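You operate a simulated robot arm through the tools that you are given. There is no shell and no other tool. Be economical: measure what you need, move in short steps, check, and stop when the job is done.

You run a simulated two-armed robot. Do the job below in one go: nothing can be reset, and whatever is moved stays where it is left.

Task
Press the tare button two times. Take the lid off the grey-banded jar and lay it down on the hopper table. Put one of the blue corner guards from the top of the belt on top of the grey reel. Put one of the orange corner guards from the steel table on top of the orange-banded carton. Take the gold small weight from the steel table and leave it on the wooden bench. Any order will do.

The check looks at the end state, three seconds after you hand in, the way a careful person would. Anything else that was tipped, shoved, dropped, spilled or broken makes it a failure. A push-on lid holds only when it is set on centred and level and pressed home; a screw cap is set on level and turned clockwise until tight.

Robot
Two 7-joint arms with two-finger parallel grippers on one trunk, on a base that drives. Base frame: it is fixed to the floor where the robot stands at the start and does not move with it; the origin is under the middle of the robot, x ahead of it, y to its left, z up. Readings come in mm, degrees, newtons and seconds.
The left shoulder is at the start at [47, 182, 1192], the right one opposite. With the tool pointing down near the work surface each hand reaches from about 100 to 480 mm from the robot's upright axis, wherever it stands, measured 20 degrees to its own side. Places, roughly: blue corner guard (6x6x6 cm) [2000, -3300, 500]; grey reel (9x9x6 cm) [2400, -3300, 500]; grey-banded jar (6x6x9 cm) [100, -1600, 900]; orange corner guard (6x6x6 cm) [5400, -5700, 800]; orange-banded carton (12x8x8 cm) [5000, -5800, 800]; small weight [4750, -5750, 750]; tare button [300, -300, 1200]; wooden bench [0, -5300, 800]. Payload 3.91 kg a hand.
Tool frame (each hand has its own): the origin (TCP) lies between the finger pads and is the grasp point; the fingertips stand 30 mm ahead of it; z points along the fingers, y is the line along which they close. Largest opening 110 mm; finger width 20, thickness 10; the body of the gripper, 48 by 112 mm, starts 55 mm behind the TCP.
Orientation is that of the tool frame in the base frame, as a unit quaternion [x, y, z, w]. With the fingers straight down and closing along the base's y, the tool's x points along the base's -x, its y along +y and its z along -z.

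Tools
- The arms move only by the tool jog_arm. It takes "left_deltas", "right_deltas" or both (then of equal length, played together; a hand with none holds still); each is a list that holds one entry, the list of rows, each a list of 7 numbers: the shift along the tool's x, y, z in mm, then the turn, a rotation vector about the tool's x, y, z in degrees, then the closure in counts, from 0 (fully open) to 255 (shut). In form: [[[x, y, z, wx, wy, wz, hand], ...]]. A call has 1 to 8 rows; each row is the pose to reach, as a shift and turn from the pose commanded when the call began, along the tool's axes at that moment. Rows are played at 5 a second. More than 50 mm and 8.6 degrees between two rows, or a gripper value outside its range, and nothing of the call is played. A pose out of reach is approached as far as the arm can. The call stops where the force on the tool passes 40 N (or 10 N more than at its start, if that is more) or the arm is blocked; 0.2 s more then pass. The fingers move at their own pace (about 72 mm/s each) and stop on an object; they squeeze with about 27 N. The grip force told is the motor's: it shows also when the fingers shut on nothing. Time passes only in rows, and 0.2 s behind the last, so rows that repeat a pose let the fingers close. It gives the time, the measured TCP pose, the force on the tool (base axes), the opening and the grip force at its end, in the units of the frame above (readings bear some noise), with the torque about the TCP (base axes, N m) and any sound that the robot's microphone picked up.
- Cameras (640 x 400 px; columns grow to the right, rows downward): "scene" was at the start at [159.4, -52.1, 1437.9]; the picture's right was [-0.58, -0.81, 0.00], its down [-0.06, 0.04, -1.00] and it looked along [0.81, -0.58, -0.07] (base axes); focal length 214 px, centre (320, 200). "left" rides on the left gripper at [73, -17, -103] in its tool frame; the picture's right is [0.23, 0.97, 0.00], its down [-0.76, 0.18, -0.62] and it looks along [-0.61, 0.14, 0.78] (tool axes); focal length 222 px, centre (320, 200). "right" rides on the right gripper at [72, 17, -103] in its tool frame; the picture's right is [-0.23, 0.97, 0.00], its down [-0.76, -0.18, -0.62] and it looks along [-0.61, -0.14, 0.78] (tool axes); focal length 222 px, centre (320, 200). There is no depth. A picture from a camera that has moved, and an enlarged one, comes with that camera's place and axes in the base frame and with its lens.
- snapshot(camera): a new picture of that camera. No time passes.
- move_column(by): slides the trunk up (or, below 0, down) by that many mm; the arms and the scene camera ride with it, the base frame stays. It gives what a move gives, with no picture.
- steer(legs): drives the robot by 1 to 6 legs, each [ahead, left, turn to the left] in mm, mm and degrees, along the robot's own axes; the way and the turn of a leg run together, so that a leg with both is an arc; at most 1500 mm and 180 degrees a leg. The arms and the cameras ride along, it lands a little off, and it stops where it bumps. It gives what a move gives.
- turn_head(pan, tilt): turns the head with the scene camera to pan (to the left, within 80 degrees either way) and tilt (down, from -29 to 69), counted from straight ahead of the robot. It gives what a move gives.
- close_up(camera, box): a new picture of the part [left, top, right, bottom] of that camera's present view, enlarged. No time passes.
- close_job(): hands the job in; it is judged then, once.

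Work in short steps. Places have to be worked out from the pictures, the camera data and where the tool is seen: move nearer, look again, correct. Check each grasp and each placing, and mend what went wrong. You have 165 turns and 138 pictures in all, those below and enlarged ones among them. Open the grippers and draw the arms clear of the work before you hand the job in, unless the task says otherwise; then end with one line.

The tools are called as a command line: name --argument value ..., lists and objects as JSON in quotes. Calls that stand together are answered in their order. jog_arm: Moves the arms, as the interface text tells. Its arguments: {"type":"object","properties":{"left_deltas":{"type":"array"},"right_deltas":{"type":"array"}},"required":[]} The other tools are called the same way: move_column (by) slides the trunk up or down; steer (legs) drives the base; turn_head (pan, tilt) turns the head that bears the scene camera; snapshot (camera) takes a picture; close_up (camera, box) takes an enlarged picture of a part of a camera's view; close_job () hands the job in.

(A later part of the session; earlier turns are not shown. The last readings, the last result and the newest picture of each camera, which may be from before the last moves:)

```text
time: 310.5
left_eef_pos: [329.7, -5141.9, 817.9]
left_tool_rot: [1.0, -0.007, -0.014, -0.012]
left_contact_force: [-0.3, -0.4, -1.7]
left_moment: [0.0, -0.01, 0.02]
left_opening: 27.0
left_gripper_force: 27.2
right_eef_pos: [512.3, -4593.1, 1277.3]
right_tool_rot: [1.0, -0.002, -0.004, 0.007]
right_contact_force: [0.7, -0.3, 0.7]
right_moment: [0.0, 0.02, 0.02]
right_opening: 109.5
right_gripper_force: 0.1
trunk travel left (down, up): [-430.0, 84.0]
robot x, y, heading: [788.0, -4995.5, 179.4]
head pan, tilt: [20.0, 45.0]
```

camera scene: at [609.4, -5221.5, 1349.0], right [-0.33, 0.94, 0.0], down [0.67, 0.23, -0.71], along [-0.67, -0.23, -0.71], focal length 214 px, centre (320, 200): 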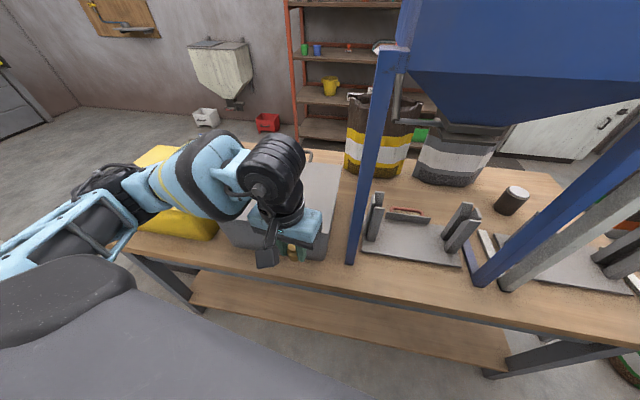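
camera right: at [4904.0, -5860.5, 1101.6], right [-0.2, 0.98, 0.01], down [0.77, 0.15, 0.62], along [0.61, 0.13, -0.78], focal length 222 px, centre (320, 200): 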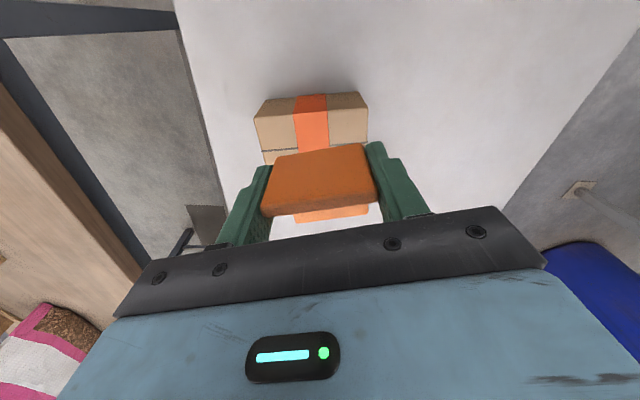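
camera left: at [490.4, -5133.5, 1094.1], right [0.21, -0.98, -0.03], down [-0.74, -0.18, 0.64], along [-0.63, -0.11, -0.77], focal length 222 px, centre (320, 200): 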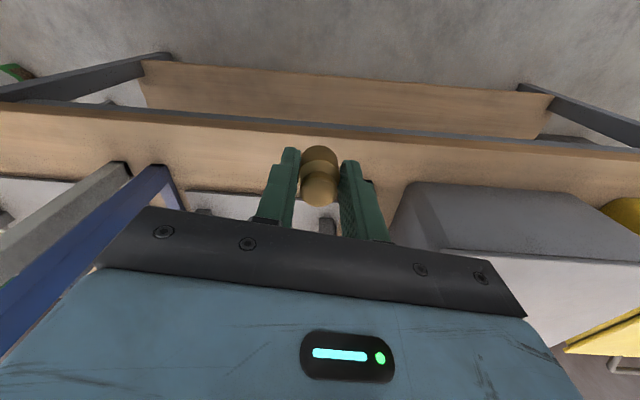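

No contact at 818, so the bench is lower than assumed. I look.

snapshot --camera "left"

turn_head --pan 12 --tilt 55

snapshot --camera "scene"

```text
34 pictures are left
camera left: at [406.0, -5128.4, 920.4], right [0.21, -0.98, -0.03], down [-0.75, -0.18, 0.64], along [-0.63, -0.11, -0.77], focal length 222 px, centre (320, 200)
```

left: 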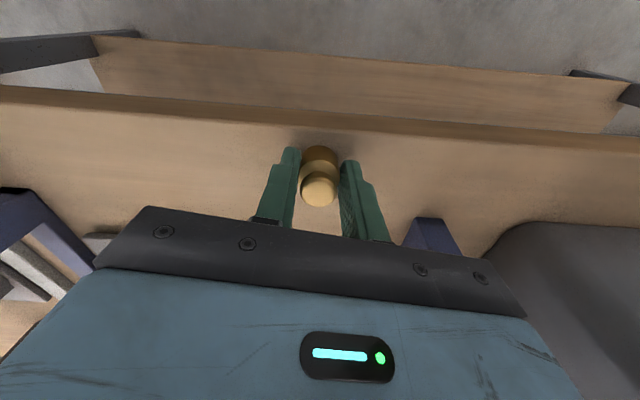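

```text
time: 311.2
left_eef_pos: [331.2, -5141.4, 819.2]
left_tool_rot: [1.0, -0.007, -0.015, -0.012]
left_contact_force: [-0.1, 0.4, -1.8]
left_moment: [-0.01, -0.01, 0.01]
left_opening: 27.3
left_gripper_force: 26.8
right_eef_pos: [512.6, -4593.0, 1278.6]
right_tool_rot: [1.0, -0.003, -0.004, 0.006]
right_contact_force: [-0.1, 0.9, 0.7]
right_moment: [0.03, -0.03, 0.01]
right_opening: 109.9
right_gripper_force: 0.1
trunk travel left (down, up): [-430.0, 84.0]
robot x, y, heading: [788.9, -4999.0, 179.0]
head pan, tilt: [12.0, 55.0]
```

```text
33 pictures are left
camera scene: at [617.7, -5008.2, 1335.5], right [-0.19, 0.98, 0.0], down [0.8, 0.16, -0.57], along [-0.56, -0.11, -0.82], focal length 214 px, centre (320, 200)
```

scene: 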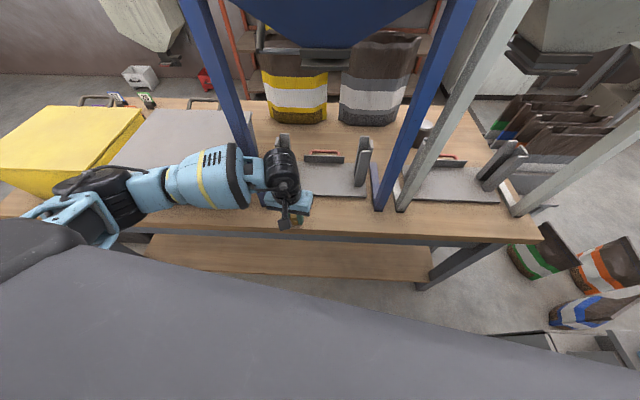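

The bench top is lower (about 750) and the weight is near the edge. I move 45 mm further in and continue down slowly.

jog_arm --left_deltas '[[[-22, 0, 0, 0, 0, 0, 255], [-45, 0, 0, 0, 0, 0, 255], [-45, 0, 8, 0, 0, 0, 255], [-45, 0, 14, 0, 0, 0, 255], [-45, 0, 18, 0, 0, 0, 255], [-45, 0, 22, 0, 0, 0, 255], [-45, 0, 25, 0, 0, 0, 255], [-45, 0, 28, 0, 0, 0, 255]]]'

jog_arm --left_deltas '[[[0, 0, 3, 0, 0, 0, 255], [0, 0, 6, 0, 0, 0, 255], [0, 0, 9, 0, 0, 0, 255], [0, 0, 12, 0, 0, 0, 255], [0, 0, 15, 0, 0, 0, 255], [0, 0, 18, 0, 0, 0, 255], [0, 0, 21, 0, 0, 0, 255], [0, 0, 24, 0, 0, 0, 255]]]'

snapshot --camera "left"

```text
time: 312.8
left_eef_pos: [293.6, -5136.9, 810.3]
left_tool_rot: [0.999, -0.013, -0.03, -0.014]
left_contact_force: [4.9, -14.5, 41.0]
left_moment: [-1.27, -0.46, -0.39]
left_opening: 26.9
left_gripper_force: 26.5
right_eef_pos: [526.6, -4593.5, 1281.4]
right_tool_rot: [1.0, 0.0, -0.01, 0.006]
right_contact_force: [-0.6, 0.2, 0.3]
right_moment: [-0.03, 0.03, 0.01]
right_opening: 110.0
right_gripper_force: 0.0
trunk travel left (down, up): [-430.0, 84.0]
robot x, y, heading: [787.0, -4996.7, 179.4]
head pan, tilt: [12.0, 55.0]
stopped in row 7 (left hand): the force on the tool passed its limit at 92 N (the readings are from after the stop); the commanded pose is now the measured one
```

```text
time: 313.1
left_eef_pos: [294.9, -5136.9, 810.2]
left_tool_rot: [0.999, -0.016, -0.031, -0.014]
left_contact_force: [-1.8, -9.5, 26.7]
left_moment: [-0.8, -0.13, -0.34]
left_opening: 27.2
left_gripper_force: 27.2
right_eef_pos: [524.8, -4592.7, 1279.3]
right_tool_rot: [1.0, -0.001, -0.009, 0.007]
right_contact_force: [-0.1, 0.2, 0.0]
right_moment: [-0.03, 0.03, 0.02]
right_opening: 110.0
right_gripper_force: 0.0
trunk travel left (down, up): [-430.0, 84.0]
robot x, y, heading: [793.7, -4997.9, 179.6]
head pan, tilt: [12.0, 55.0]
stopped in row 1 (left hand): the force on the tool passed its limit at 74 N (the readings are from after the stop); the commanded pose is now the measured one
```

```text
32 pictures are left
camera left: at [373.4, -5125.0, 910.9], right [0.2, -0.98, -0.04], down [-0.73, -0.17, 0.66], along [-0.66, -0.1, -0.75], focal length 222 px, centre (320, 200)
```

left: 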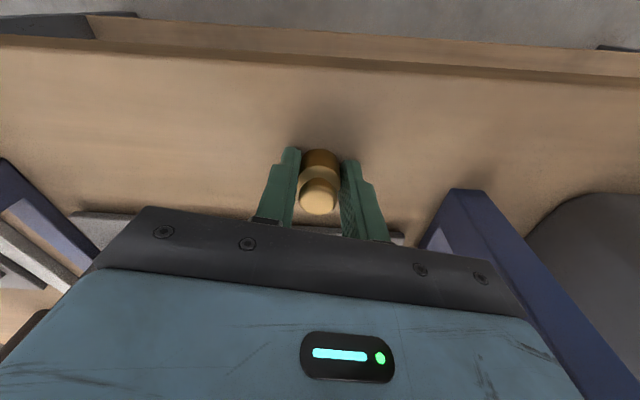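

The torque shows the gripper body's end rests on the blue post, not the weight on the bench. I lift, shift 70 mm toward +y, and look.

jog_arm --left_deltas '[[[0, 0, -15, 0, 0, 0, 255], [0, -10, -35, 0, 0, 0, 255], [0, -40, -35, 0, 1, 0, 255], [0, -70, -35, 0, 1, 0, 255], [0, -70, -35, 0, 1, 0, 255]]]'

snapshot --camera "left"

close_up --camera "scene" --box '[220, 100, 420, 260]'

```text
time: 313.4
left_eef_pos: [294.7, -5135.6, 811.6]
left_tool_rot: [0.999, -0.017, -0.03, -0.014]
left_contact_force: [-2.8, -4.4, 5.3]
left_moment: [-0.27, 0.0, -0.09]
left_opening: 26.8
left_gripper_force: 26.5
right_eef_pos: [523.2, -4594.8, 1280.5]
right_tool_rot: [1.0, 0.001, -0.008, 0.007]
right_contact_force: [-0.2, 1.1, 0.8]
right_moment: [-0.01, 0.02, 0.0]
right_opening: 110.0
right_gripper_force: 0.0
trunk travel left (down, up): [-430.0, 84.0]
robot x, y, heading: [790.5, -4998.3, 179.5]
head pan, tilt: [12.0, 55.0]
stopped in row 1 (left hand): the force on the tool passed its limit at 56 N (the readings are from after the stop); the commanded pose is now the measured one
```

```text
31 pictures are left
camera left: at [373.8, -5125.0, 911.0], right [0.19, -0.98, -0.04], down [-0.73, -0.17, 0.66], along [-0.66, -0.1, -0.75], focal length 222 px, centre (320, 200)
```

left: 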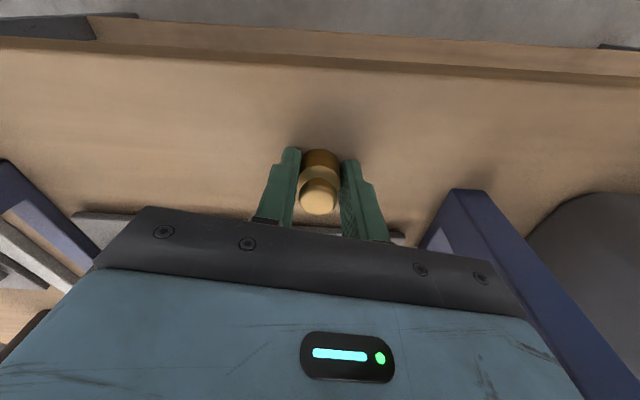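

```text
2.50 times, centred on (320, 180) of scene
camera zoom: at [630.6, -5008.4, 1336.4], right [-0.2, 0.98, 0.0], down [0.8, 0.16, -0.58], along [-0.57, -0.12, -0.82], focal length 536 px, centre (320, 250)
```

zoom: 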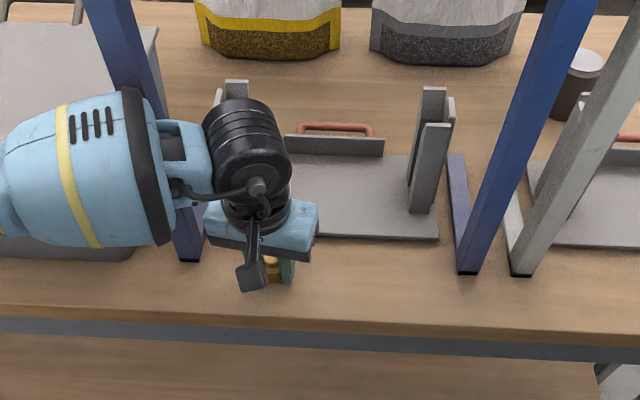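

The forearm is bearing against the blue post. I back the hand straight out along +x first.

jog_arm --left_deltas '[[[10, 0, 0, 0, 0, 0, 255], [25, -5, 0, 0, 0, 0, 255], [45, -5, 0, 0, 0, 0, 255]]]'

close_up --camera "scene" --box '[220, 100, 420, 260]'

```text
time: 313.8
left_eef_pos: [295.8, -5135.6, 811.2]
left_tool_rot: [0.999, -0.017, -0.032, -0.015]
left_contact_force: [-1.4, -3.4, 7.1]
left_moment: [-0.32, -0.02, -0.06]
left_opening: 26.8
left_gripper_force: 26.7
right_eef_pos: [518.5, -4594.5, 1279.2]
right_tool_rot: [1.0, 0.0, -0.007, 0.007]
right_contact_force: [0.3, 0.6, 1.0]
right_moment: [-0.01, -0.01, -0.01]
right_opening: 110.1
right_gripper_force: 0.0
trunk travel left (down, up): [-430.0, 84.0]
robot x, y, heading: [787.7, -4993.9, 179.8]
head pan, tilt: [12.0, 55.0]
stopped in row 1 (left hand): the force on the tool passed its limit at 48 N (the readings are from after the stop); the commanded pose is now the measured one
```

```text
2.50 times, centred on (320, 180) of scene
camera zoom: at [626.9, -5008.3, 1336.0], right [-0.2, 0.98, 0.0], down [0.8, 0.16, -0.58], along [-0.57, -0.11, -0.82], focal length 536 px, centre (320, 250)
```

zoom: 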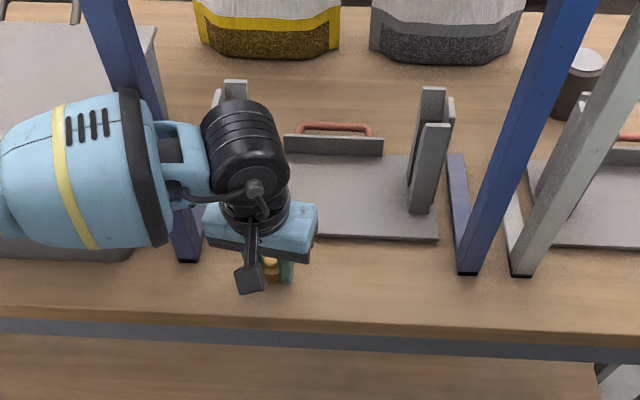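

The tool's -y end is against the post, so I move sideways toward +y in small steps.

jog_arm --left_deltas '[[[0, -4, 0, 0, 0, 0, 255], [0, -8, 0, 0, 0, 0, 255], [0, -14, -2, 0, 0, 0, 255], [0, -22, -5, 0, 0, 0, 255], [0, -32, -10, 0, 0, 0, 255], [0, -45, -18, 0, 0, 0, 255]]]'

close_up --camera "scene" --box '[220, 100, 420, 260]'

```text
time: 315.2
left_eef_pos: [293.2, -5091.7, 827.5]
left_tool_rot: [0.999, -0.015, -0.03, -0.015]
left_contact_force: [-0.4, -0.1, -1.1]
left_moment: [-0.01, -0.04, 0.0]
left_opening: 26.7
left_gripper_force: 26.7
right_eef_pos: [513.0, -4593.4, 1278.1]
right_tool_rot: [1.0, -0.001, -0.006, 0.007]
right_contact_force: [0.5, -0.5, 0.4]
right_moment: [-0.02, -0.03, 0.01]
right_opening: 110.0
right_gripper_force: 0.1
trunk travel left (down, up): [-430.0, 84.0]
robot x, y, heading: [790.2, -4995.0, 179.4]
head pan, tilt: [12.0, 55.0]
```

```text
2.50 times, centred on (320, 180) of scene
camera zoom: at [621.0, -5008.4, 1335.5], right [-0.2, 0.98, 0.0], down [0.8, 0.16, -0.57], along [-0.56, -0.11, -0.82], focal length 536 px, centre (320, 250)
```

zoom: 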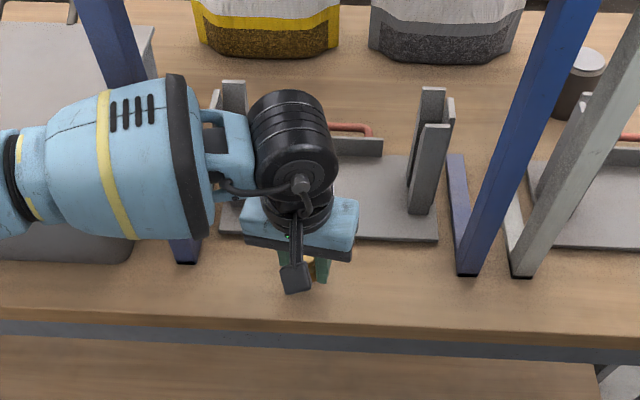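

It is free, and the frames look unmoved. I straighten the tool and lower slowly between plate and edge.

jog_arm --left_deltas '[[[5, 0, 3, -0.9, 1.7, 0, 255], [8, 0, 8, -1.7, 3.4, 0, 255], [8, 0, 16, -1.7, 3.4, 0, 255], [8, 0, 22, -1.7, 3.4, 0, 255], [8, 0, 27, -1.7, 3.4, 0, 255], [8, 0, 31, -1.7, 3.4, 0, 255], [8, 0, 35, -1.7, 3.4, 0, 255], [8, 0, 39, -1.7, 3.4, 0, 255]]]'

jog_arm --left_deltas '[[[0, 0, 3, 0, 0, 0, 255], [0, 0, 6, 0, 0, 0, 255], [0, 0, 9, 0, 0, 0, 255], [0, 0, 12, 0, 0, 0, 255], [0, 0, 15, 0, 0, 0, 255], [0, 0, 18, 0, 0, 0, 255]]]'

```text
time: 316.3
left_eef_pos: [298.5, -5092.4, 809.8]
left_tool_rot: [1.0, -0.015, -0.004, -0.001]
left_contact_force: [11.6, -4.7, 21.0]
left_moment: [-0.35, -0.24, 0.14]
left_opening: 26.6
left_gripper_force: 27.1
right_eef_pos: [514.6, -4594.9, 1279.7]
right_tool_rot: [1.0, 0.001, -0.006, 0.007]
right_contact_force: [-0.4, 0.2, 0.4]
right_moment: [-0.02, -0.05, 0.0]
right_opening: 110.2
right_gripper_force: 0.1
trunk travel left (down, up): [-430.0, 84.0]
robot x, y, heading: [789.0, -4999.2, 179.4]
head pan, tilt: [12.0, 55.0]
stopped in row 5 (left hand): the force on the tool passed its limit at 46 N (the readings are from after the stop); the commanded pose is now the measured one
```

```text
time: 316.8
left_eef_pos: [297.9, -5092.7, 810.1]
left_tool_rot: [1.0, -0.015, -0.004, -0.001]
left_contact_force: [13.3, -4.8, 25.6]
left_moment: [-0.6, -0.64, 0.19]
left_opening: 27.0
left_gripper_force: 26.4
right_eef_pos: [515.4, -4596.6, 1278.3]
right_tool_rot: [1.0, 0.001, -0.005, 0.007]
right_contact_force: [-0.2, 0.7, 0.8]
right_moment: [-0.03, 0.02, -0.03]
right_opening: 110.1
right_gripper_force: 0.0
trunk travel left (down, up): [-430.0, 84.0]
robot x, y, heading: [787.4, -4994.6, 179.6]
head pan, tilt: [12.0, 55.0]
stopped in row 2 (left hand): the force on the tool passed its limit at 44 N (the readings are from after the stop); the commanded pose is now the measured one
```

The stop came at the same height (810) as before, so this is probably the bench itself (z≈775). I check closely.

close_up --camera "scene" --box '[270, 180, 350, 240]'

close_up --camera "left" --box '[230, 100, 410, 230]'

```text
6.67 times, centred on (310, 210) of scene
camera zoom: at [623.8, -5009.7, 1335.7], right [-0.2, 0.98, 0.0], down [0.8, 0.16, -0.57], along [-0.56, -0.11, -0.82], focal length 1430 px, centre (387, 133)
```

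zoom: 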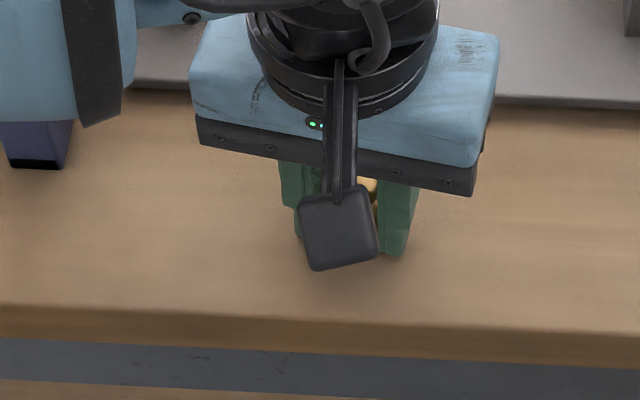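

```text
3.08 times, centred on (320, 165) of left
camera zoom: at [372.9, -5078.4, 913.6], right [0.2, -0.98, -0.01], down [-0.76, -0.16, 0.63], along [-0.62, -0.12, -0.78], focal length 684 px, centre (320, 308)
```

zoom: 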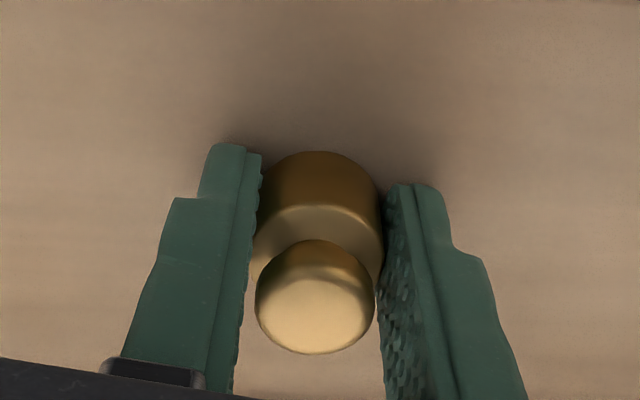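

The weight rests on the bench, about 40 mm from the edge. I ease, open moderately, and lift straight up.

jog_arm --left_deltas '[[[0, 0, -1, 0, 0, 0, 255], [0, 0, -1, 0, 0, 0, 200], [0, 0, -1, 0, 0, 0, 120], [0, 0, -1, 0, 0, 0, 120], [0, 0, -20, 0, 0, 0, 120], [0, 0, -50, 0, 0, 0, 120], [10, 0, -85, 0, 0, 0, 120], [40, 0, -110, 0, 0, 0, 120]]]'

snapshot --camera "left"

```text
time: 318.6
left_eef_pos: [339.6, -5094.0, 918.3]
left_tool_rot: [1.0, -0.016, -0.005, 0.0]
left_contact_force: [0.2, -0.6, -0.3]
left_moment: [0.0, 0.03, 0.04]
left_opening: 58.1
left_gripper_force: 0.1
right_eef_pos: [515.0, -4595.6, 1278.9]
right_tool_rot: [1.0, 0.0, -0.006, 0.005]
right_contact_force: [-0.4, 0.1, -0.2]
right_moment: [0.01, -0.01, 0.0]
right_opening: 109.8
right_gripper_force: 0.1
trunk travel left (down, up): [-430.0, 84.0]
robot x, y, heading: [788.8, -4994.2, 179.2]
head pan, tilt: [12.0, 55.0]
```

```text
25 pictures are left
camera left: at [412.6, -5080.2, 1021.7], right [0.2, -0.98, 0.0], down [-0.76, -0.16, 0.63], along [-0.62, -0.12, -0.78], focal length 222 px, centre (320, 200)
```

left: 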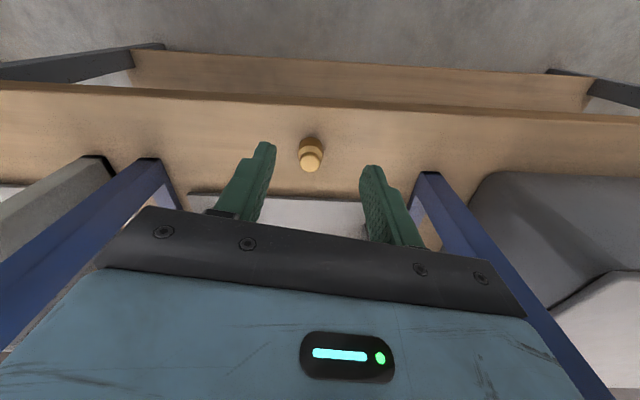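

The gold weight stands on the wooden bench. I raise the hand, back out, and drive to the south side of the belt, facing north.

jog_arm --left_deltas '[[[40, 0, -40, 0, 0, 0, 120], [60, 0, -80, 0, 0, 0, 60], [60, 0, -120, 0, 0, 0, 0], [60, 0, -150, 0, 0, 0, 0]]]'

steer --legs '[[-420, 0, 0], [0, 0, -89], [0, -870, 0], [700, 0, 0]]'

turn_head --pan 0 --tilt 35

snapshot --camera "scene"

```text
refused: row 1 steps farther than a row can; nothing moved
```

```text
time: 336.0
left_eef_pos: [1967.2, -3836.3, 917.0]
left_tool_rot: [-0.705, 0.709, 0.003, 0.003]
left_contact_force: [-0.3, -0.2, 0.5]
left_moment: [-0.01, 0.0, 0.03]
left_opening: 58.4
left_gripper_force: 0.0
right_eef_pos: [2470.2, -4000.2, 1278.8]
right_tool_rot: [0.717, -0.697, -0.009, 0.001]
right_contact_force: [-0.2, -0.2, -0.2]
right_moment: [-0.02, 0.0, -0.03]
right_opening: 109.8
right_gripper_force: 0.2
trunk travel left (down, up): [-430.0, 84.0]
robot x, y, heading: [2075.4, -4284.5, 91.1]
head pan, tilt: [12.0, 55.0]
```

```text
time: 336.9
left_eef_pos: [1967.5, -3836.8, 918.5]
left_tool_rot: [-0.706, 0.709, 0.002, 0.005]
left_contact_force: [0.3, -0.1, -0.1]
left_moment: [0.02, 0.01, -0.03]
left_opening: 58.1
left_gripper_force: 0.1
right_eef_pos: [2470.1, -3999.8, 1279.3]
right_tool_rot: [0.716, -0.698, -0.01, 0.002]
right_contact_force: [0.6, 0.0, -0.1]
right_moment: [0.0, -0.03, 0.01]
right_opening: 110.3
right_gripper_force: 0.0
trunk travel left (down, up): [-430.0, 84.0]
robot x, y, heading: [2077.5, -4285.1, 91.3]
head pan, tilt: [0.0, 35.0]
```

```text
24 pictures are left
camera scene: at [2073.5, -4098.9, 1363.7], right [1.0, 0.02, 0.0], down [0.01, -0.57, -0.82], along [-0.01, 0.82, -0.57], focal length 214 px, centre (320, 200)
```

scene: 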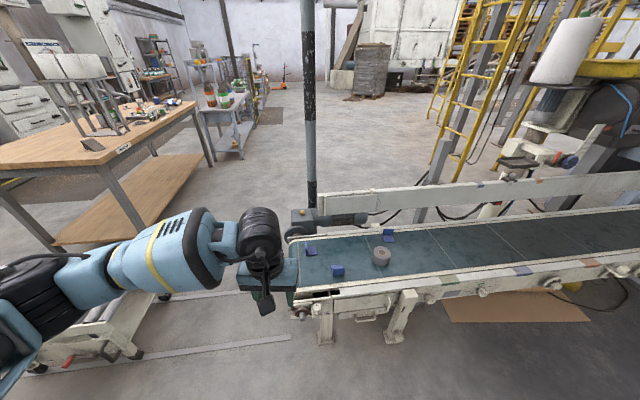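

I see three blue guards and the grey reel: guard ≈[2150,-3471], reel ≈[2359,-3399]. I raise the left hand out of the way, move closer to the belt, and lower the column.

jog_arm --left_deltas '[[[15, 0, -40, 0, 0, 0, 0], [30, 0, -80, 0, 0, 0, 0], [45, 0, -120, 0, 0, 0, 0], [60, 0, -160, 0, 0, 0, 0], [75, 0, -200, 0, 0, 0, 0], [90, 0, -240, 0, 0, 0, 0], [105, 0, -280, 0, 0, 0, 0]]]'

steer --legs '[[415, 0, -1]]'

move_column --by -300

turn_head --pan -10 --tilt 45

snapshot --camera "scene"

```text
time: 338.4
left_eef_pos: [1967.1, -3945.2, 1199.1]
left_tool_rot: [-0.705, 0.709, 0.002, 0.004]
left_contact_force: [-0.4, 0.4, -0.2]
left_moment: [0.02, -0.01, 0.03]
left_opening: 110.3
left_gripper_force: 0.1
right_eef_pos: [2470.7, -4000.5, 1278.8]
right_tool_rot: [0.717, -0.697, -0.008, 0.001]
right_contact_force: [-0.1, -0.1, 0.5]
right_moment: [0.0, 0.0, -0.02]
right_opening: 109.9
right_gripper_force: 0.1
trunk travel left (down, up): [-430.0, 84.0]
robot x, y, heading: [2077.5, -4287.3, 91.0]
head pan, tilt: [0.0, 35.0]
```

```text
time: 341.0
left_eef_pos: [1970.4, -3525.6, 1198.5]
left_tool_rot: [-0.698, 0.716, 0.003, 0.004]
left_contact_force: [0.0, 0.1, 0.9]
left_moment: [-0.01, 0.05, -0.04]
left_opening: 109.9
left_gripper_force: 0.1
right_eef_pos: [2472.3, -3589.4, 1278.5]
right_tool_rot: [0.71, -0.704, -0.009, 0.001]
right_contact_force: [0.2, 0.4, -0.1]
right_moment: [-0.01, 0.04, -0.02]
right_opening: 110.0
right_gripper_force: 0.0
trunk travel left (down, up): [-430.0, 84.0]
robot x, y, heading: [2074.2, -3868.2, 89.9]
head pan, tilt: [0.0, 35.0]
```

```text
time: 343.4
left_eef_pos: [1966.7, -3518.2, 921.4]
left_tool_rot: [-0.7, 0.714, 0.004, -0.003]
left_contact_force: [-1.4, 9.1, -6.0]
left_moment: [-0.32, -0.06, -0.02]
left_opening: 109.9
left_gripper_force: 0.1
right_eef_pos: [2472.2, -3586.8, 1005.8]
right_tool_rot: [0.711, -0.703, -0.007, 0.004]
right_contact_force: [0.5, 0.7, 0.4]
right_moment: [0.02, -0.01, 0.01]
right_opening: 110.3
right_gripper_force: 0.1
trunk travel left (down, up): [-159.0, 355.0]
robot x, y, heading: [2073.7, -3869.7, 89.8]
head pan, tilt: [0.0, 35.0]
stopped: the force on the tool passed its limit at 59 N (the readings are from after the stop); the commanded pose is now the measured one
```

```text
time: 344.2
left_eef_pos: [1966.7, -3520.0, 918.6]
left_tool_rot: [-0.7, 0.714, 0.003, -0.008]
left_contact_force: [-0.2, 0.3, -0.5]
left_moment: [-0.02, 0.0, 0.01]
left_opening: 110.1
left_gripper_force: 0.2
right_eef_pos: [2473.1, -3586.8, 1005.7]
right_tool_rot: [0.712, -0.702, -0.006, 0.004]
right_contact_force: [-0.2, -0.5, 0.7]
right_moment: [0.01, 0.02, 0.02]
right_opening: 110.1
right_gripper_force: 0.1
trunk travel left (down, up): [-159.0, 355.0]
robot x, y, heading: [2071.5, -3871.2, 90.2]
head pan, tilt: [-10.0, 45.0]
```

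```text
23 pictures are left
camera scene: at [2074.6, -3588.9, 1068.0], right [1.0, -0.01, 0.0], down [-0.01, -0.6, -0.8], along [0.01, 0.8, -0.6], focal length 214 px, centre (320, 200)
```

scene: 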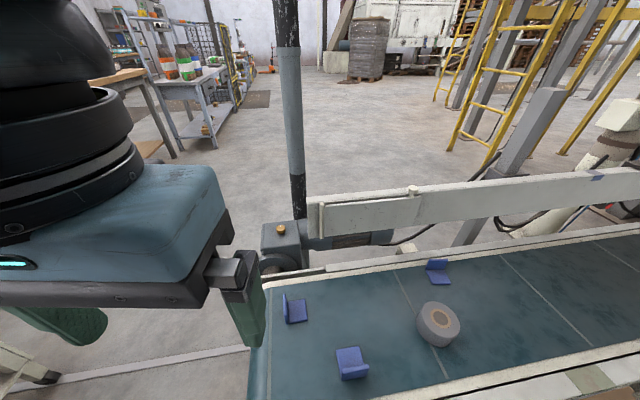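

The belt top is about z 430 by triangulation: guard ≈[2148,-3408], reel ≈[2383,-3334] with its top at 486. I move the left hand clear of the head, step 50 mm closer, and bring the right hand over the guard.

jog_arm --left_deltas '[[[0, 40, 0, 0, 0, 0, 0], [0, 80, 0, 0, 0, 0, 0], [20, 110, -10, 0, 0, 0, 0]]]'

steer --legs '[[50, 0, 0]]'

jog_arm --right_deltas '[[[-5, 35, 30, 0, 0, 0, 0], [-15, 70, 60, 0, 0, 0, 0], [-25, 95, 100, 0, 0, 0, 0], [-40, 120, 140, 0, 0, 0, 0], [-55, 150, 175, 0, 0, 0, 0], [-70, 185, 205, 0, 0, 0, 0], [-85, 220, 235, 0, 0, 0, 0], [-95, 255, 265, 0, 0, 0, 0]]]'

snapshot --camera "right"

```text
time: 345.0
left_eef_pos: [1855.3, -3539.3, 933.9]
left_tool_rot: [-0.699, 0.715, 0.004, 0.001]
left_contact_force: [0.0, 0.3, 1.5]
left_moment: [-0.01, -0.02, 0.01]
left_opening: 110.0
left_gripper_force: 0.0
right_eef_pos: [2472.1, -3587.6, 1007.4]
right_tool_rot: [0.711, -0.704, -0.006, 0.003]
right_contact_force: [0.5, -0.4, 0.4]
right_moment: [0.02, -0.03, 0.0]
right_opening: 109.9
right_gripper_force: 0.0
trunk travel left (down, up): [-159.0, 355.0]
robot x, y, heading: [2075.5, -3872.2, 90.1]
head pan, tilt: [-10.0, 45.0]
```

```text
time: 345.9
left_eef_pos: [1851.7, -3519.3, 933.8]
left_tool_rot: [-0.702, 0.713, 0.003, 0.0]
left_contact_force: [-0.2, 0.2, 1.1]
left_moment: [0.06, 0.0, 0.01]
left_opening: 110.2
left_gripper_force: 0.0
right_eef_pos: [2465.3, -3562.5, 1005.9]
right_tool_rot: [0.713, -0.701, -0.007, 0.005]
right_contact_force: [0.3, 0.0, 0.1]
right_moment: [0.07, 0.03, -0.03]
right_opening: 110.1
right_gripper_force: 0.0
trunk travel left (down, up): [-159.0, 355.0]
robot x, y, heading: [2068.0, -3848.3, 90.2]
head pan, tilt: [-10.0, 45.0]
stopped in leg 1: the robot was blocked; the commanded pose is now the measured one
```

```text
time: 347.7
left_eef_pos: [1850.2, -3517.8, 933.0]
left_tool_rot: [-0.702, 0.712, 0.003, -0.002]
left_contact_force: [0.2, -0.2, 0.5]
left_moment: [-0.04, 0.02, 0.01]
left_opening: 110.0
left_gripper_force: 0.0
right_eef_pos: [2206.3, -3468.4, 742.9]
right_tool_rot: [0.713, -0.701, -0.007, 0.004]
right_contact_force: [0.1, -0.5, -0.4]
right_moment: [-0.02, 0.02, -0.01]
right_opening: 109.7
right_gripper_force: 0.1
trunk travel left (down, up): [-159.0, 355.0]
robot x, y, heading: [2067.5, -3848.0, 90.3]
head pan, tilt: [-10.0, 45.0]
```

```text
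22 pictures are left
camera right: at [2190.8, -3543.2, 847.6], right [-0.98, 0.21, 0.02], down [0.18, 0.76, 0.62], along [0.12, 0.61, -0.78], focal length 222 px, centre (320, 200)
```

right: 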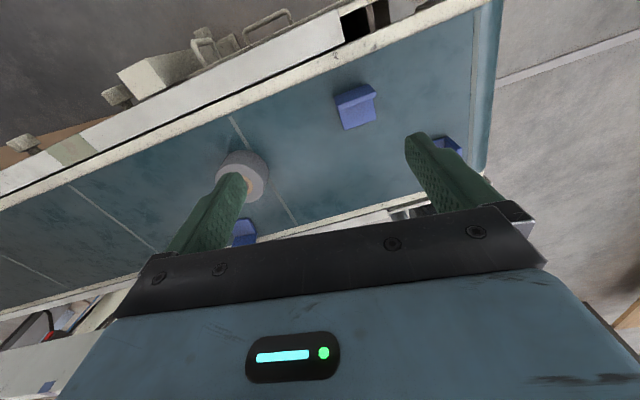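

The base touched the conveyor frame and stopped, which is close enough. The guard is at [2145,-3413] with its upright on my side, roughly along x. I move above it and look closer.

jog_arm --right_deltas '[[[-10, 15, 40, 0, 0, 0, 0], [-20, 30, 80, 0, 0, 0, 0], [-30, 45, 120, 0, 0, 0, 0], [-41, 60, 160, 0, 0, 0, 0], [-41, 60, 190, 0, 0, 0, 0], [-41, 60, 190, 0, 0, 0, 0]]]'

snapshot --camera "right"

```text
time: 349.1
left_eef_pos: [1849.2, -3519.3, 932.5]
left_tool_rot: [-0.702, 0.712, 0.004, -0.002]
left_contact_force: [0.1, 0.0, 0.0]
left_moment: [-0.01, 0.0, 0.0]
left_opening: 110.3
left_gripper_force: 0.0
right_eef_pos: [2165.9, -3432.9, 596.5]
right_tool_rot: [0.713, -0.701, -0.006, 0.004]
right_contact_force: [-0.3, -0.1, 0.1]
right_moment: [0.01, -0.02, 0.04]
right_opening: 110.1
right_gripper_force: 0.0
right hand out of reach, approached as far as the arm can: row 3, 4, 5, 6
trunk travel left (down, up): [-159.0, 355.0]
robot x, y, heading: [2072.2, -3846.3, 90.5]
head pan, tilt: [-10.0, 45.0]
```

```text
21 pictures are left
camera right: at [2150.9, -3506.5, 699.9], right [-0.98, 0.21, 0.01], down [0.17, 0.76, 0.62], along [0.12, 0.61, -0.78], focal length 222 px, centre (320, 200)
```

right: 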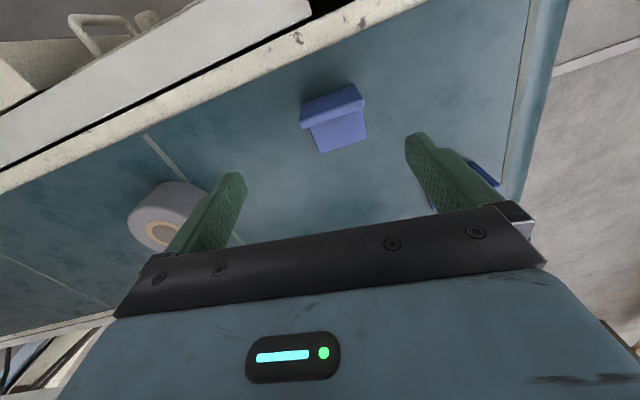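

I need the column lower. I raise the hand relative to the shoulder first, then lower the column 150.

jog_arm --right_deltas '[[[0, 5, -40, 0, 0, 0, 0], [2, 10, -80, 0, 0, 0, 0], [4, 15, -120, 0, 0, 0, 0], [4, 19, -150, 0, 0, 0, 0]]]'

move_column --by -155

snapshot --camera "right"

```text
time: 350.1
left_eef_pos: [1850.0, -3519.2, 932.2]
left_tool_rot: [-0.701, 0.713, 0.003, -0.002]
left_contact_force: [0.0, 0.5, -0.3]
left_moment: [-0.03, 0.03, -0.03]
left_opening: 110.0
left_gripper_force: 0.1
right_eef_pos: [2165.3, -3433.1, 734.8]
right_tool_rot: [0.713, -0.701, -0.006, 0.004]
right_contact_force: [0.5, 0.0, 0.9]
right_moment: [-0.01, -0.01, 0.02]
right_opening: 110.6
right_gripper_force: 0.1
right hand out of reach, approached as far as the arm can: row 1, 2, 3, 4
trunk travel left (down, up): [-159.0, 355.0]
robot x, y, heading: [2068.2, -3850.3, 90.4]
head pan, tilt: [-10.0, 45.0]
```

```text
time: 351.9
left_eef_pos: [1850.5, -3518.9, 777.4]
left_tool_rot: [-0.702, 0.713, 0.003, -0.001]
left_contact_force: [0.8, 0.5, 0.4]
left_moment: [0.01, 0.02, 0.03]
left_opening: 109.9
left_gripper_force: 0.0
right_eef_pos: [2166.5, -3432.3, 582.3]
right_tool_rot: [0.712, -0.702, -0.008, 0.004]
right_contact_force: [0.2, -0.2, 0.8]
right_moment: [0.01, -0.04, -0.02]
right_opening: 110.1
right_gripper_force: 0.0
trunk travel left (down, up): [-4.0, 510.0]
robot x, y, heading: [2070.9, -3852.1, 90.5]
head pan, tilt: [-10.0, 45.0]
```

```text
20 pictures are left
camera right: at [2151.4, -3505.7, 686.1], right [-0.98, 0.21, 0.02], down [0.18, 0.76, 0.62], along [0.12, 0.61, -0.78], focal length 222 px, centre (320, 200)
```

right: 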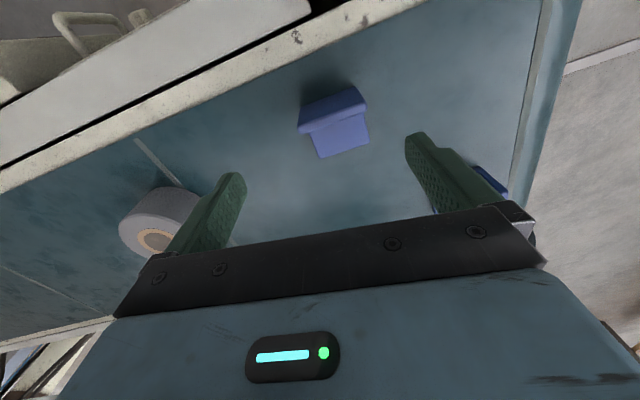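

The hand is at an inward joint limit, so I shift the base instead: 20 mm left and 10 back. That centres it over the guard, and I lower it there.

steer --legs '[[-10, 20, 0]]'

jog_arm --right_deltas '[[[0, 0, 30, 0, 0, 0, 0], [0, 0, 60, 0, 0, 0, 0], [0, 0, 75, 0, 0, 0, 0]]]'

snapshot --camera "right"

```text
time: 352.7
left_eef_pos: [1829.8, -3528.6, 778.5]
left_tool_rot: [-0.701, 0.713, 0.003, -0.001]
left_contact_force: [-0.3, -0.1, -0.8]
left_moment: [-0.02, 0.01, 0.01]
left_opening: 110.2
left_gripper_force: 0.0
right_eef_pos: [2146.2, -3442.7, 583.1]
right_tool_rot: [0.713, -0.701, -0.007, 0.005]
right_contact_force: [-0.6, -0.6, 0.4]
right_moment: [0.02, 0.0, 0.0]
right_opening: 110.0
right_gripper_force: 0.1
trunk travel left (down, up): [-4.0, 510.0]
robot x, y, heading: [2048.3, -3857.9, 90.7]
head pan, tilt: [-10.0, 45.0]
```

```text
time: 353.5
left_eef_pos: [1831.3, -3528.1, 777.5]
left_tool_rot: [-0.701, 0.713, 0.003, -0.001]
left_contact_force: [-0.1, 0.3, 0.4]
left_moment: [-0.04, 0.01, 0.0]
left_opening: 110.3
left_gripper_force: 0.0
right_eef_pos: [2145.5, -3441.9, 506.4]
right_tool_rot: [0.713, -0.702, -0.007, 0.005]
right_contact_force: [-1.4, 0.9, 0.4]
right_moment: [-0.01, -0.01, 0.0]
right_opening: 109.9
right_gripper_force: 0.0
trunk travel left (down, up): [-4.0, 510.0]
robot x, y, heading: [2046.0, -3860.4, 90.4]
head pan, tilt: [-10.0, 45.0]
```

```text
19 pictures are left
camera right: at [2131.2, -3515.1, 609.9], right [-0.98, 0.21, 0.02], down [0.18, 0.76, 0.62], along [0.12, 0.61, -0.78], focal length 222 px, centre (320, 200)
```

right: 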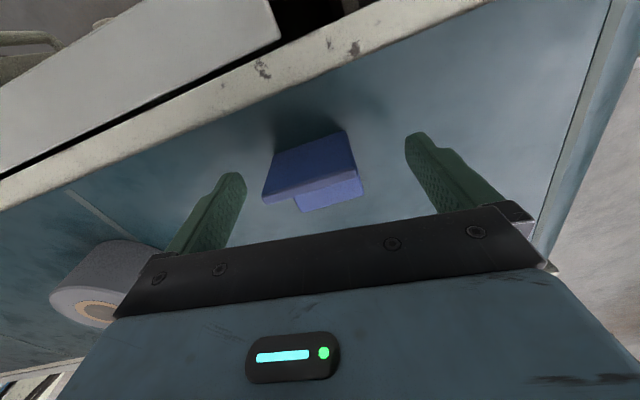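

The guard centre is at x≈2154 with the upright at y≈-3437. I correct by (+8,+14), lower to just above the belt, and close.

jog_arm --right_deltas '[[[-14, -8, 0, 0, 0, -4, 0], [-14, -8, 20, 0, 0, -4, 0], [-14, -8, 34, 0, 0, -4, 0], [-14, -8, 40, 0, 0, -4, 0], [-14, -8, 40, 0, 0, -4, 120], [-14, -8, 40, 0, 0, -4, 255], [-14, -8, 40, 0, 0, -4, 255]]]'

```text
time: 354.3
left_eef_pos: [1831.5, -3528.3, 777.6]
left_tool_rot: [-0.701, 0.713, 0.004, -0.001]
left_contact_force: [-0.1, 1.2, 0.7]
left_moment: [-0.02, -0.02, 0.07]
left_opening: 109.9
left_gripper_force: 0.1
right_eef_pos: [2151.3, -3427.6, 481.4]
right_tool_rot: [0.737, -0.676, -0.009, 0.002]
right_contact_force: [-0.9, -6.5, 13.5]
right_moment: [-0.22, -0.84, -0.43]
right_opening: 109.3
right_gripper_force: 0.2
trunk travel left (down, up): [-4.0, 510.0]
robot x, y, heading: [2051.5, -3856.7, 90.4]
head pan, tilt: [-10.0, 45.0]
stopped in row 4 (right hand): the force on the tool passed its limit at 65 N (the readings are from after the stop); the commanded pose is now the measured one
```

One fingertip met the belt at about z 450. I raise 3 mm and close there.

jog_arm --right_deltas '[[[0, 0, -2, 0, 0, 0, 0], [0, 0, -3, 0, 0, 0, 60], [0, 0, -3, 0, 0, 0, 120], [0, 0, -3, 0, 0, 0, 255], [0, 0, -3, 0, 0, 0, 255], [0, 0, -3, 0, 0, 0, 255]]]'

jog_arm --right_deltas '[[[0, 0, -15, 0, 0, 0, 255], [0, 0, -45, 0, 0, 0, 255], [0, 0, -85, 0, 0, 0, 255], [0, 0, -125, 0, 0, 0, 255]]]'

snapshot --camera "right"

```text
time: 355.7
left_eef_pos: [1830.6, -3528.7, 777.6]
left_tool_rot: [-0.701, 0.713, 0.003, -0.001]
left_contact_force: [0.1, 0.6, -0.1]
left_moment: [0.03, 0.02, -0.02]
left_opening: 109.9
left_gripper_force: 0.2
right_eef_pos: [2152.9, -3424.4, 482.2]
right_tool_rot: [0.737, -0.676, -0.008, 0.001]
right_contact_force: [-0.6, 0.9, 1.2]
right_moment: [0.09, 0.0, 0.05]
right_opening: 59.2
right_gripper_force: 26.7
trunk travel left (down, up): [-4.0, 510.0]
robot x, y, heading: [2047.3, -3855.5, 90.6]
head pan, tilt: [-10.0, 45.0]
```

```text
time: 356.7
left_eef_pos: [1831.3, -3529.5, 778.4]
left_tool_rot: [-0.702, 0.712, 0.003, -0.001]
left_contact_force: [0.3, 0.0, -0.5]
left_moment: [-0.01, 0.03, -0.02]
left_opening: 110.1
left_gripper_force: 0.0
right_eef_pos: [2155.5, -3427.9, 608.6]
right_tool_rot: [0.738, -0.675, -0.009, 0.002]
right_contact_force: [0.3, -0.7, -1.0]
right_moment: [-0.01, 0.0, 0.0]
right_opening: 59.0
right_gripper_force: 27.0
trunk travel left (down, up): [-4.0, 510.0]
robot x, y, heading: [2049.4, -3855.9, 90.3]
head pan, tilt: [-10.0, 45.0]
```

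```text
18 pictures are left
camera right: at [2145.4, -3503.0, 711.3], right [-0.99, 0.14, 0.02], down [0.12, 0.77, 0.63], along [0.08, 0.62, -0.78], focal length 222 px, centre (320, 200)
```

right: 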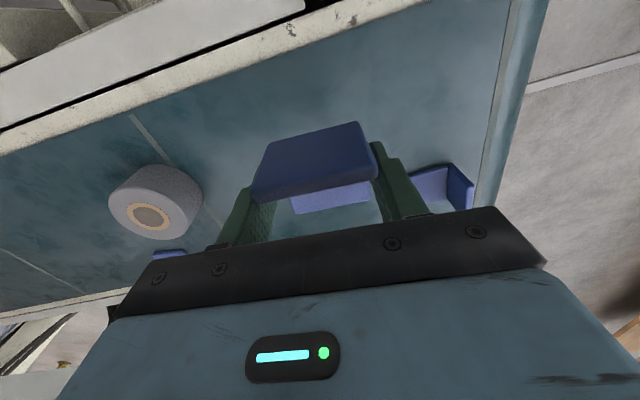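

The blue guard is held. The reel is at ≈[2380,-3346] with its top near z 505. I slide the base 195 mm right, then extend the hand over the reel.

steer --legs '[[-5, -195, 0]]'

jog_arm --right_deltas '[[[-20, -10, 0, 0, 0, 0, 255], [-40, -20, 0, 0, 0, 0, 255], [-60, -30, 0, 0, 0, 0, 255], [-66, -35, 0, 0, 0, 0, 255], [-66, -35, 0, 0, 0, 0, 255]]]'

snapshot --camera "right"

```text
time: 359.1
left_eef_pos: [2025.9, -3531.2, 778.1]
left_tool_rot: [-0.701, 0.713, 0.004, -0.002]
left_contact_force: [-0.6, 0.1, -0.2]
left_moment: [0.0, 0.0, 0.01]
left_opening: 110.1
left_gripper_force: 0.0
right_eef_pos: [2348.8, -3430.2, 607.6]
right_tool_rot: [0.737, -0.676, -0.008, 0.002]
right_contact_force: [1.2, 0.7, 0.4]
right_moment: [-0.01, -0.01, -0.03]
right_opening: 58.8
right_gripper_force: 27.3
trunk travel left (down, up): [-4.0, 510.0]
robot x, y, heading: [2243.5, -3860.1, 90.2]
head pan, tilt: [-10.0, 45.0]
```

```text
time: 360.3
left_eef_pos: [2025.5, -3532.0, 777.5]
left_tool_rot: [-0.701, 0.713, 0.004, -0.001]
left_contact_force: [-0.9, 0.6, -0.5]
left_moment: [0.0, -0.01, 0.01]
left_opening: 110.1
left_gripper_force: 0.1
right_eef_pos: [2378.1, -3363.2, 607.0]
right_tool_rot: [0.737, -0.676, -0.009, 0.002]
right_contact_force: [0.2, 0.3, -0.3]
right_moment: [-0.03, -0.01, 0.01]
right_opening: 58.8
right_gripper_force: 26.7
trunk travel left (down, up): [-4.0, 510.0]
robot x, y, heading: [2245.6, -3861.4, 90.1]
head pan, tilt: [-10.0, 45.0]
```

```text
17 pictures are left
camera right: at [2369.3, -3437.9, 710.9], right [-0.99, 0.14, 0.02], down [0.12, 0.77, 0.63], along [0.08, 0.62, -0.78], focal length 222 px, centre (320, 200)
```

right: 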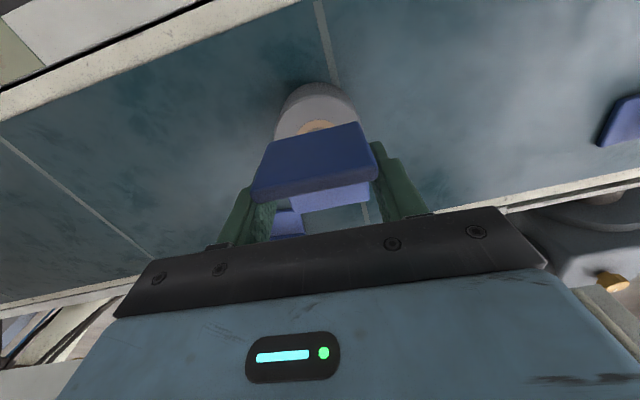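

Nearly centred over the reel. I make a small correction and lower in small steps to contact.

jog_arm --right_deltas '[[[5, -4, 20, 0, 0, 0, 255], [5, -4, 40, 0, 0, 0, 255], [5, -4, 52, 0, 0, 0, 255], [5, -4, 58, 0, 0, 0, 255], [5, -4, 62, 0, 0, 0, 255], [5, -4, 66, 0, 0, 0, 255], [5, -4, 69, 0, 0, 0, 255], [5, -4, 72, 0, 0, 0, 255]]]'

turn_head --pan -10 --tilt 35

close_up --camera "scene" --box '[260, 150, 520, 310]'

```text
time: 362.1
left_eef_pos: [2026.2, -3532.9, 777.8]
left_tool_rot: [-0.701, 0.713, 0.004, -0.002]
left_contact_force: [0.2, -0.2, -0.4]
left_moment: [0.0, -0.01, -0.06]
left_opening: 110.1
left_gripper_force: 0.1
right_eef_pos: [2382.6, -3365.8, 537.7]
right_tool_rot: [0.737, -0.676, -0.011, 0.0]
right_contact_force: [3.6, -2.9, 19.2]
right_moment: [-0.22, -0.15, 0.14]
right_opening: 59.1
right_gripper_force: 27.1
trunk travel left (down, up): [-4.0, 510.0]
robot x, y, heading: [2237.9, -3865.1, 90.2]
head pan, tilt: [-10.0, 45.0]
```

```text
time: 362.8
left_eef_pos: [2025.2, -3531.6, 778.0]
left_tool_rot: [-0.701, 0.713, 0.003, -0.001]
left_contact_force: [0.1, 0.1, 0.5]
left_moment: [-0.01, 0.01, 0.01]
left_opening: 110.0
left_gripper_force: 0.1
right_eef_pos: [2382.1, -3366.8, 536.5]
right_tool_rot: [0.737, -0.676, -0.01, 0.001]
right_contact_force: [1.4, 1.8, 19.0]
right_moment: [0.1, -0.1, 0.05]
right_opening: 58.5
right_gripper_force: 27.8
trunk travel left (down, up): [-4.0, 510.0]
robot x, y, heading: [2242.3, -3859.7, 90.2]
head pan, tilt: [-10.0, 35.0]
```

```text
2.46 times, centred on (390, 230) of scene
camera zoom: at [2257.4, -3528.9, 910.6], right [0.99, -0.17, 0.0], down [-0.1, -0.56, -0.82], along [0.14, 0.81, -0.57], focal length 528 px, centre (148, 126)
```

zoom: 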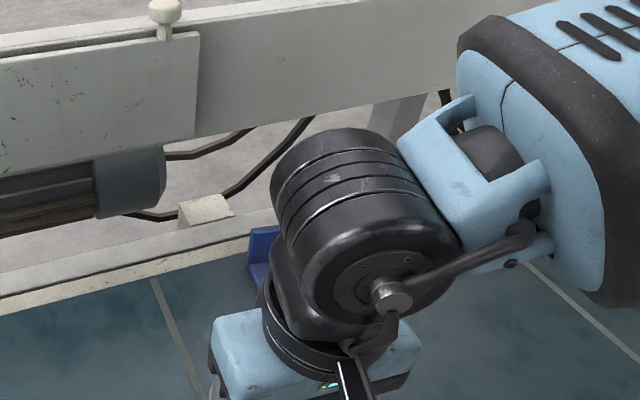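

Contact with about 19 N of support, so the guard rests on the reel. I check its alignment with the right camera before releasing.

close_up --camera "right" --box '[210, 60, 430, 230]'

```text
2.35 times, centred on (320, 145) of right
camera zoom: at [2372.3, -3441.8, 639.9], right [-0.99, 0.14, 0.02], down [0.12, 0.77, 0.63], along [0.08, 0.63, -0.78], focal length 523 px, centre (320, 329)
```

zoom: 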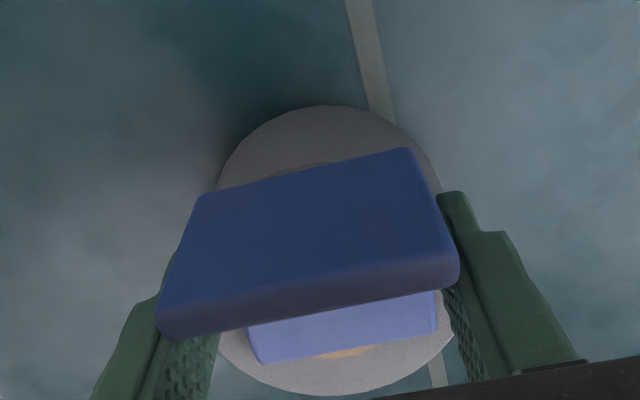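

Well centred on the reel. I release gently and rise.

jog_arm --right_deltas '[[[0, 0, -1, 0, 0, 0, 255], [0, 0, -1, 0, 0, 0, 200], [0, 0, -1, 0, 0, 0, 100], [0, 0, -1, 0, 0, 0, 0], [0, 0, -25, 0, 0, 0, 0], [0, 0, -65, 0, 0, 0, 0], [0, 0, -110, 0, 0, 0, 0], [0, 0, -155, 0, 0, 0, 0]]]'

snapshot --camera "right"

```text
time: 364.6
left_eef_pos: [2025.7, -3532.8, 777.0]
left_tool_rot: [-0.701, 0.714, 0.002, -0.002]
left_contact_force: [0.2, -1.0, -0.3]
left_moment: [-0.03, 0.0, 0.02]
left_opening: 109.9
left_gripper_force: 0.2
right_eef_pos: [2384.0, -3368.4, 689.7]
right_tool_rot: [0.736, -0.677, -0.008, 0.002]
right_contact_force: [0.7, -0.3, 0.5]
right_moment: [0.02, 0.02, 0.01]
right_opening: 110.1
right_gripper_force: 0.1
trunk travel left (down, up): [-4.0, 510.0]
robot x, y, heading: [2243.5, -3861.6, 90.4]
head pan, tilt: [-10.0, 35.0]
```

```text
14 pictures are left
camera right: at [2374.7, -3443.6, 793.1], right [-0.99, 0.14, 0.02], down [0.12, 0.77, 0.63], along [0.08, 0.62, -0.78], focal length 222 px, centre (320, 200)
```

right: 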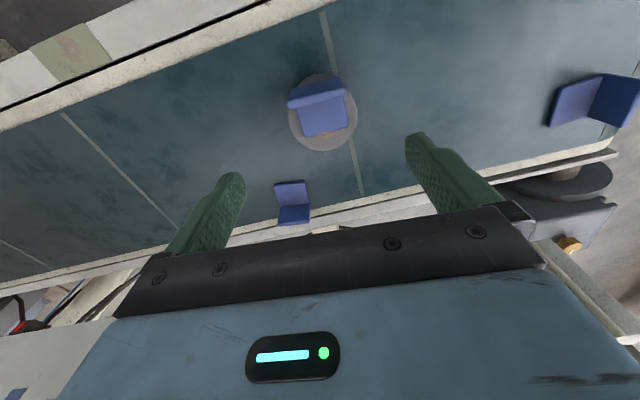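

The blue guard is on the reel. Only the tare button is left. I raise the column and drive round the belt's west end to the east side of the weighing station, facing it.

move_column --by 440

steer --legs '[[-250, 0, 0], [0, 710, 0], [1450, 0, 0], [1450, 0, 0], [760, 0, 0], [0, 0, 90]]'

turn_head --pan 0 --tilt 15

snapshot --camera "scene"

```text
refused: 440 is not a number from -400 to 400
```

```text
time: 372.1
left_eef_pos: [1343.2, -3788.5, 777.4]
left_tool_rot: [-0.701, 0.714, 0.002, -0.001]
left_contact_force: [-0.1, 0.3, -1.0]
left_moment: [0.0, 0.0, -0.01]
left_opening: 109.8
left_gripper_force: 0.0
right_eef_pos: [1702.3, -3622.7, 689.4]
right_tool_rot: [0.735, -0.678, -0.009, 0.002]
right_contact_force: [0.7, 0.5, 0.4]
right_moment: [0.02, 0.04, -0.03]
right_opening: 110.1
right_gripper_force: 0.0
trunk travel left (down, up): [-4.0, 510.0]
robot x, y, heading: [1565.3, -4117.4, 90.2]
head pan, tilt: [-10.0, 35.0]
stopped in leg 2: the robot was blocked; the commanded pose is now the measured one
```

```text
time: 373.0
left_eef_pos: [1341.1, -3787.7, 776.7]
left_tool_rot: [-0.701, 0.714, 0.004, -0.001]
left_contact_force: [0.1, 0.4, 0.3]
left_moment: [-0.02, 0.02, -0.02]
left_opening: 110.2
left_gripper_force: 0.0
right_eef_pos: [1701.3, -3624.4, 689.8]
right_tool_rot: [0.736, -0.677, -0.01, 0.002]
right_contact_force: [0.2, 0.0, 0.6]
right_moment: [-0.01, 0.01, 0.0]
right_opening: 109.6
right_gripper_force: 0.0
trunk travel left (down, up): [-4.0, 510.0]
robot x, y, heading: [1557.8, -4114.3, 90.4]
head pan, tilt: [0.0, 15.0]
```

```text
13 pictures are left
camera scene: at [1559.4, -3776.5, 942.2], right [1.0, 0.0, 0.0], down [0.0, -0.26, -0.97], along [0.0, 0.97, -0.26], focal length 214 px, centre (320, 200)
```

scene: 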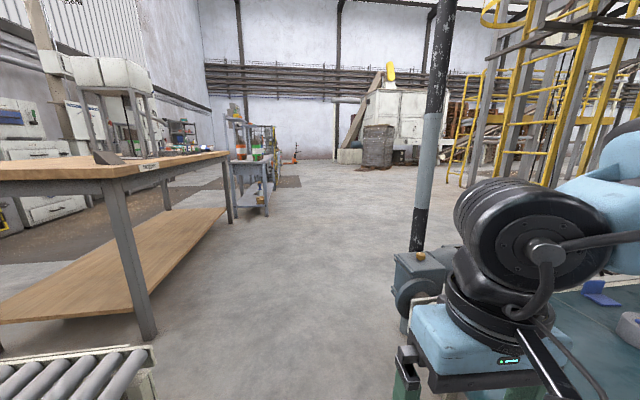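

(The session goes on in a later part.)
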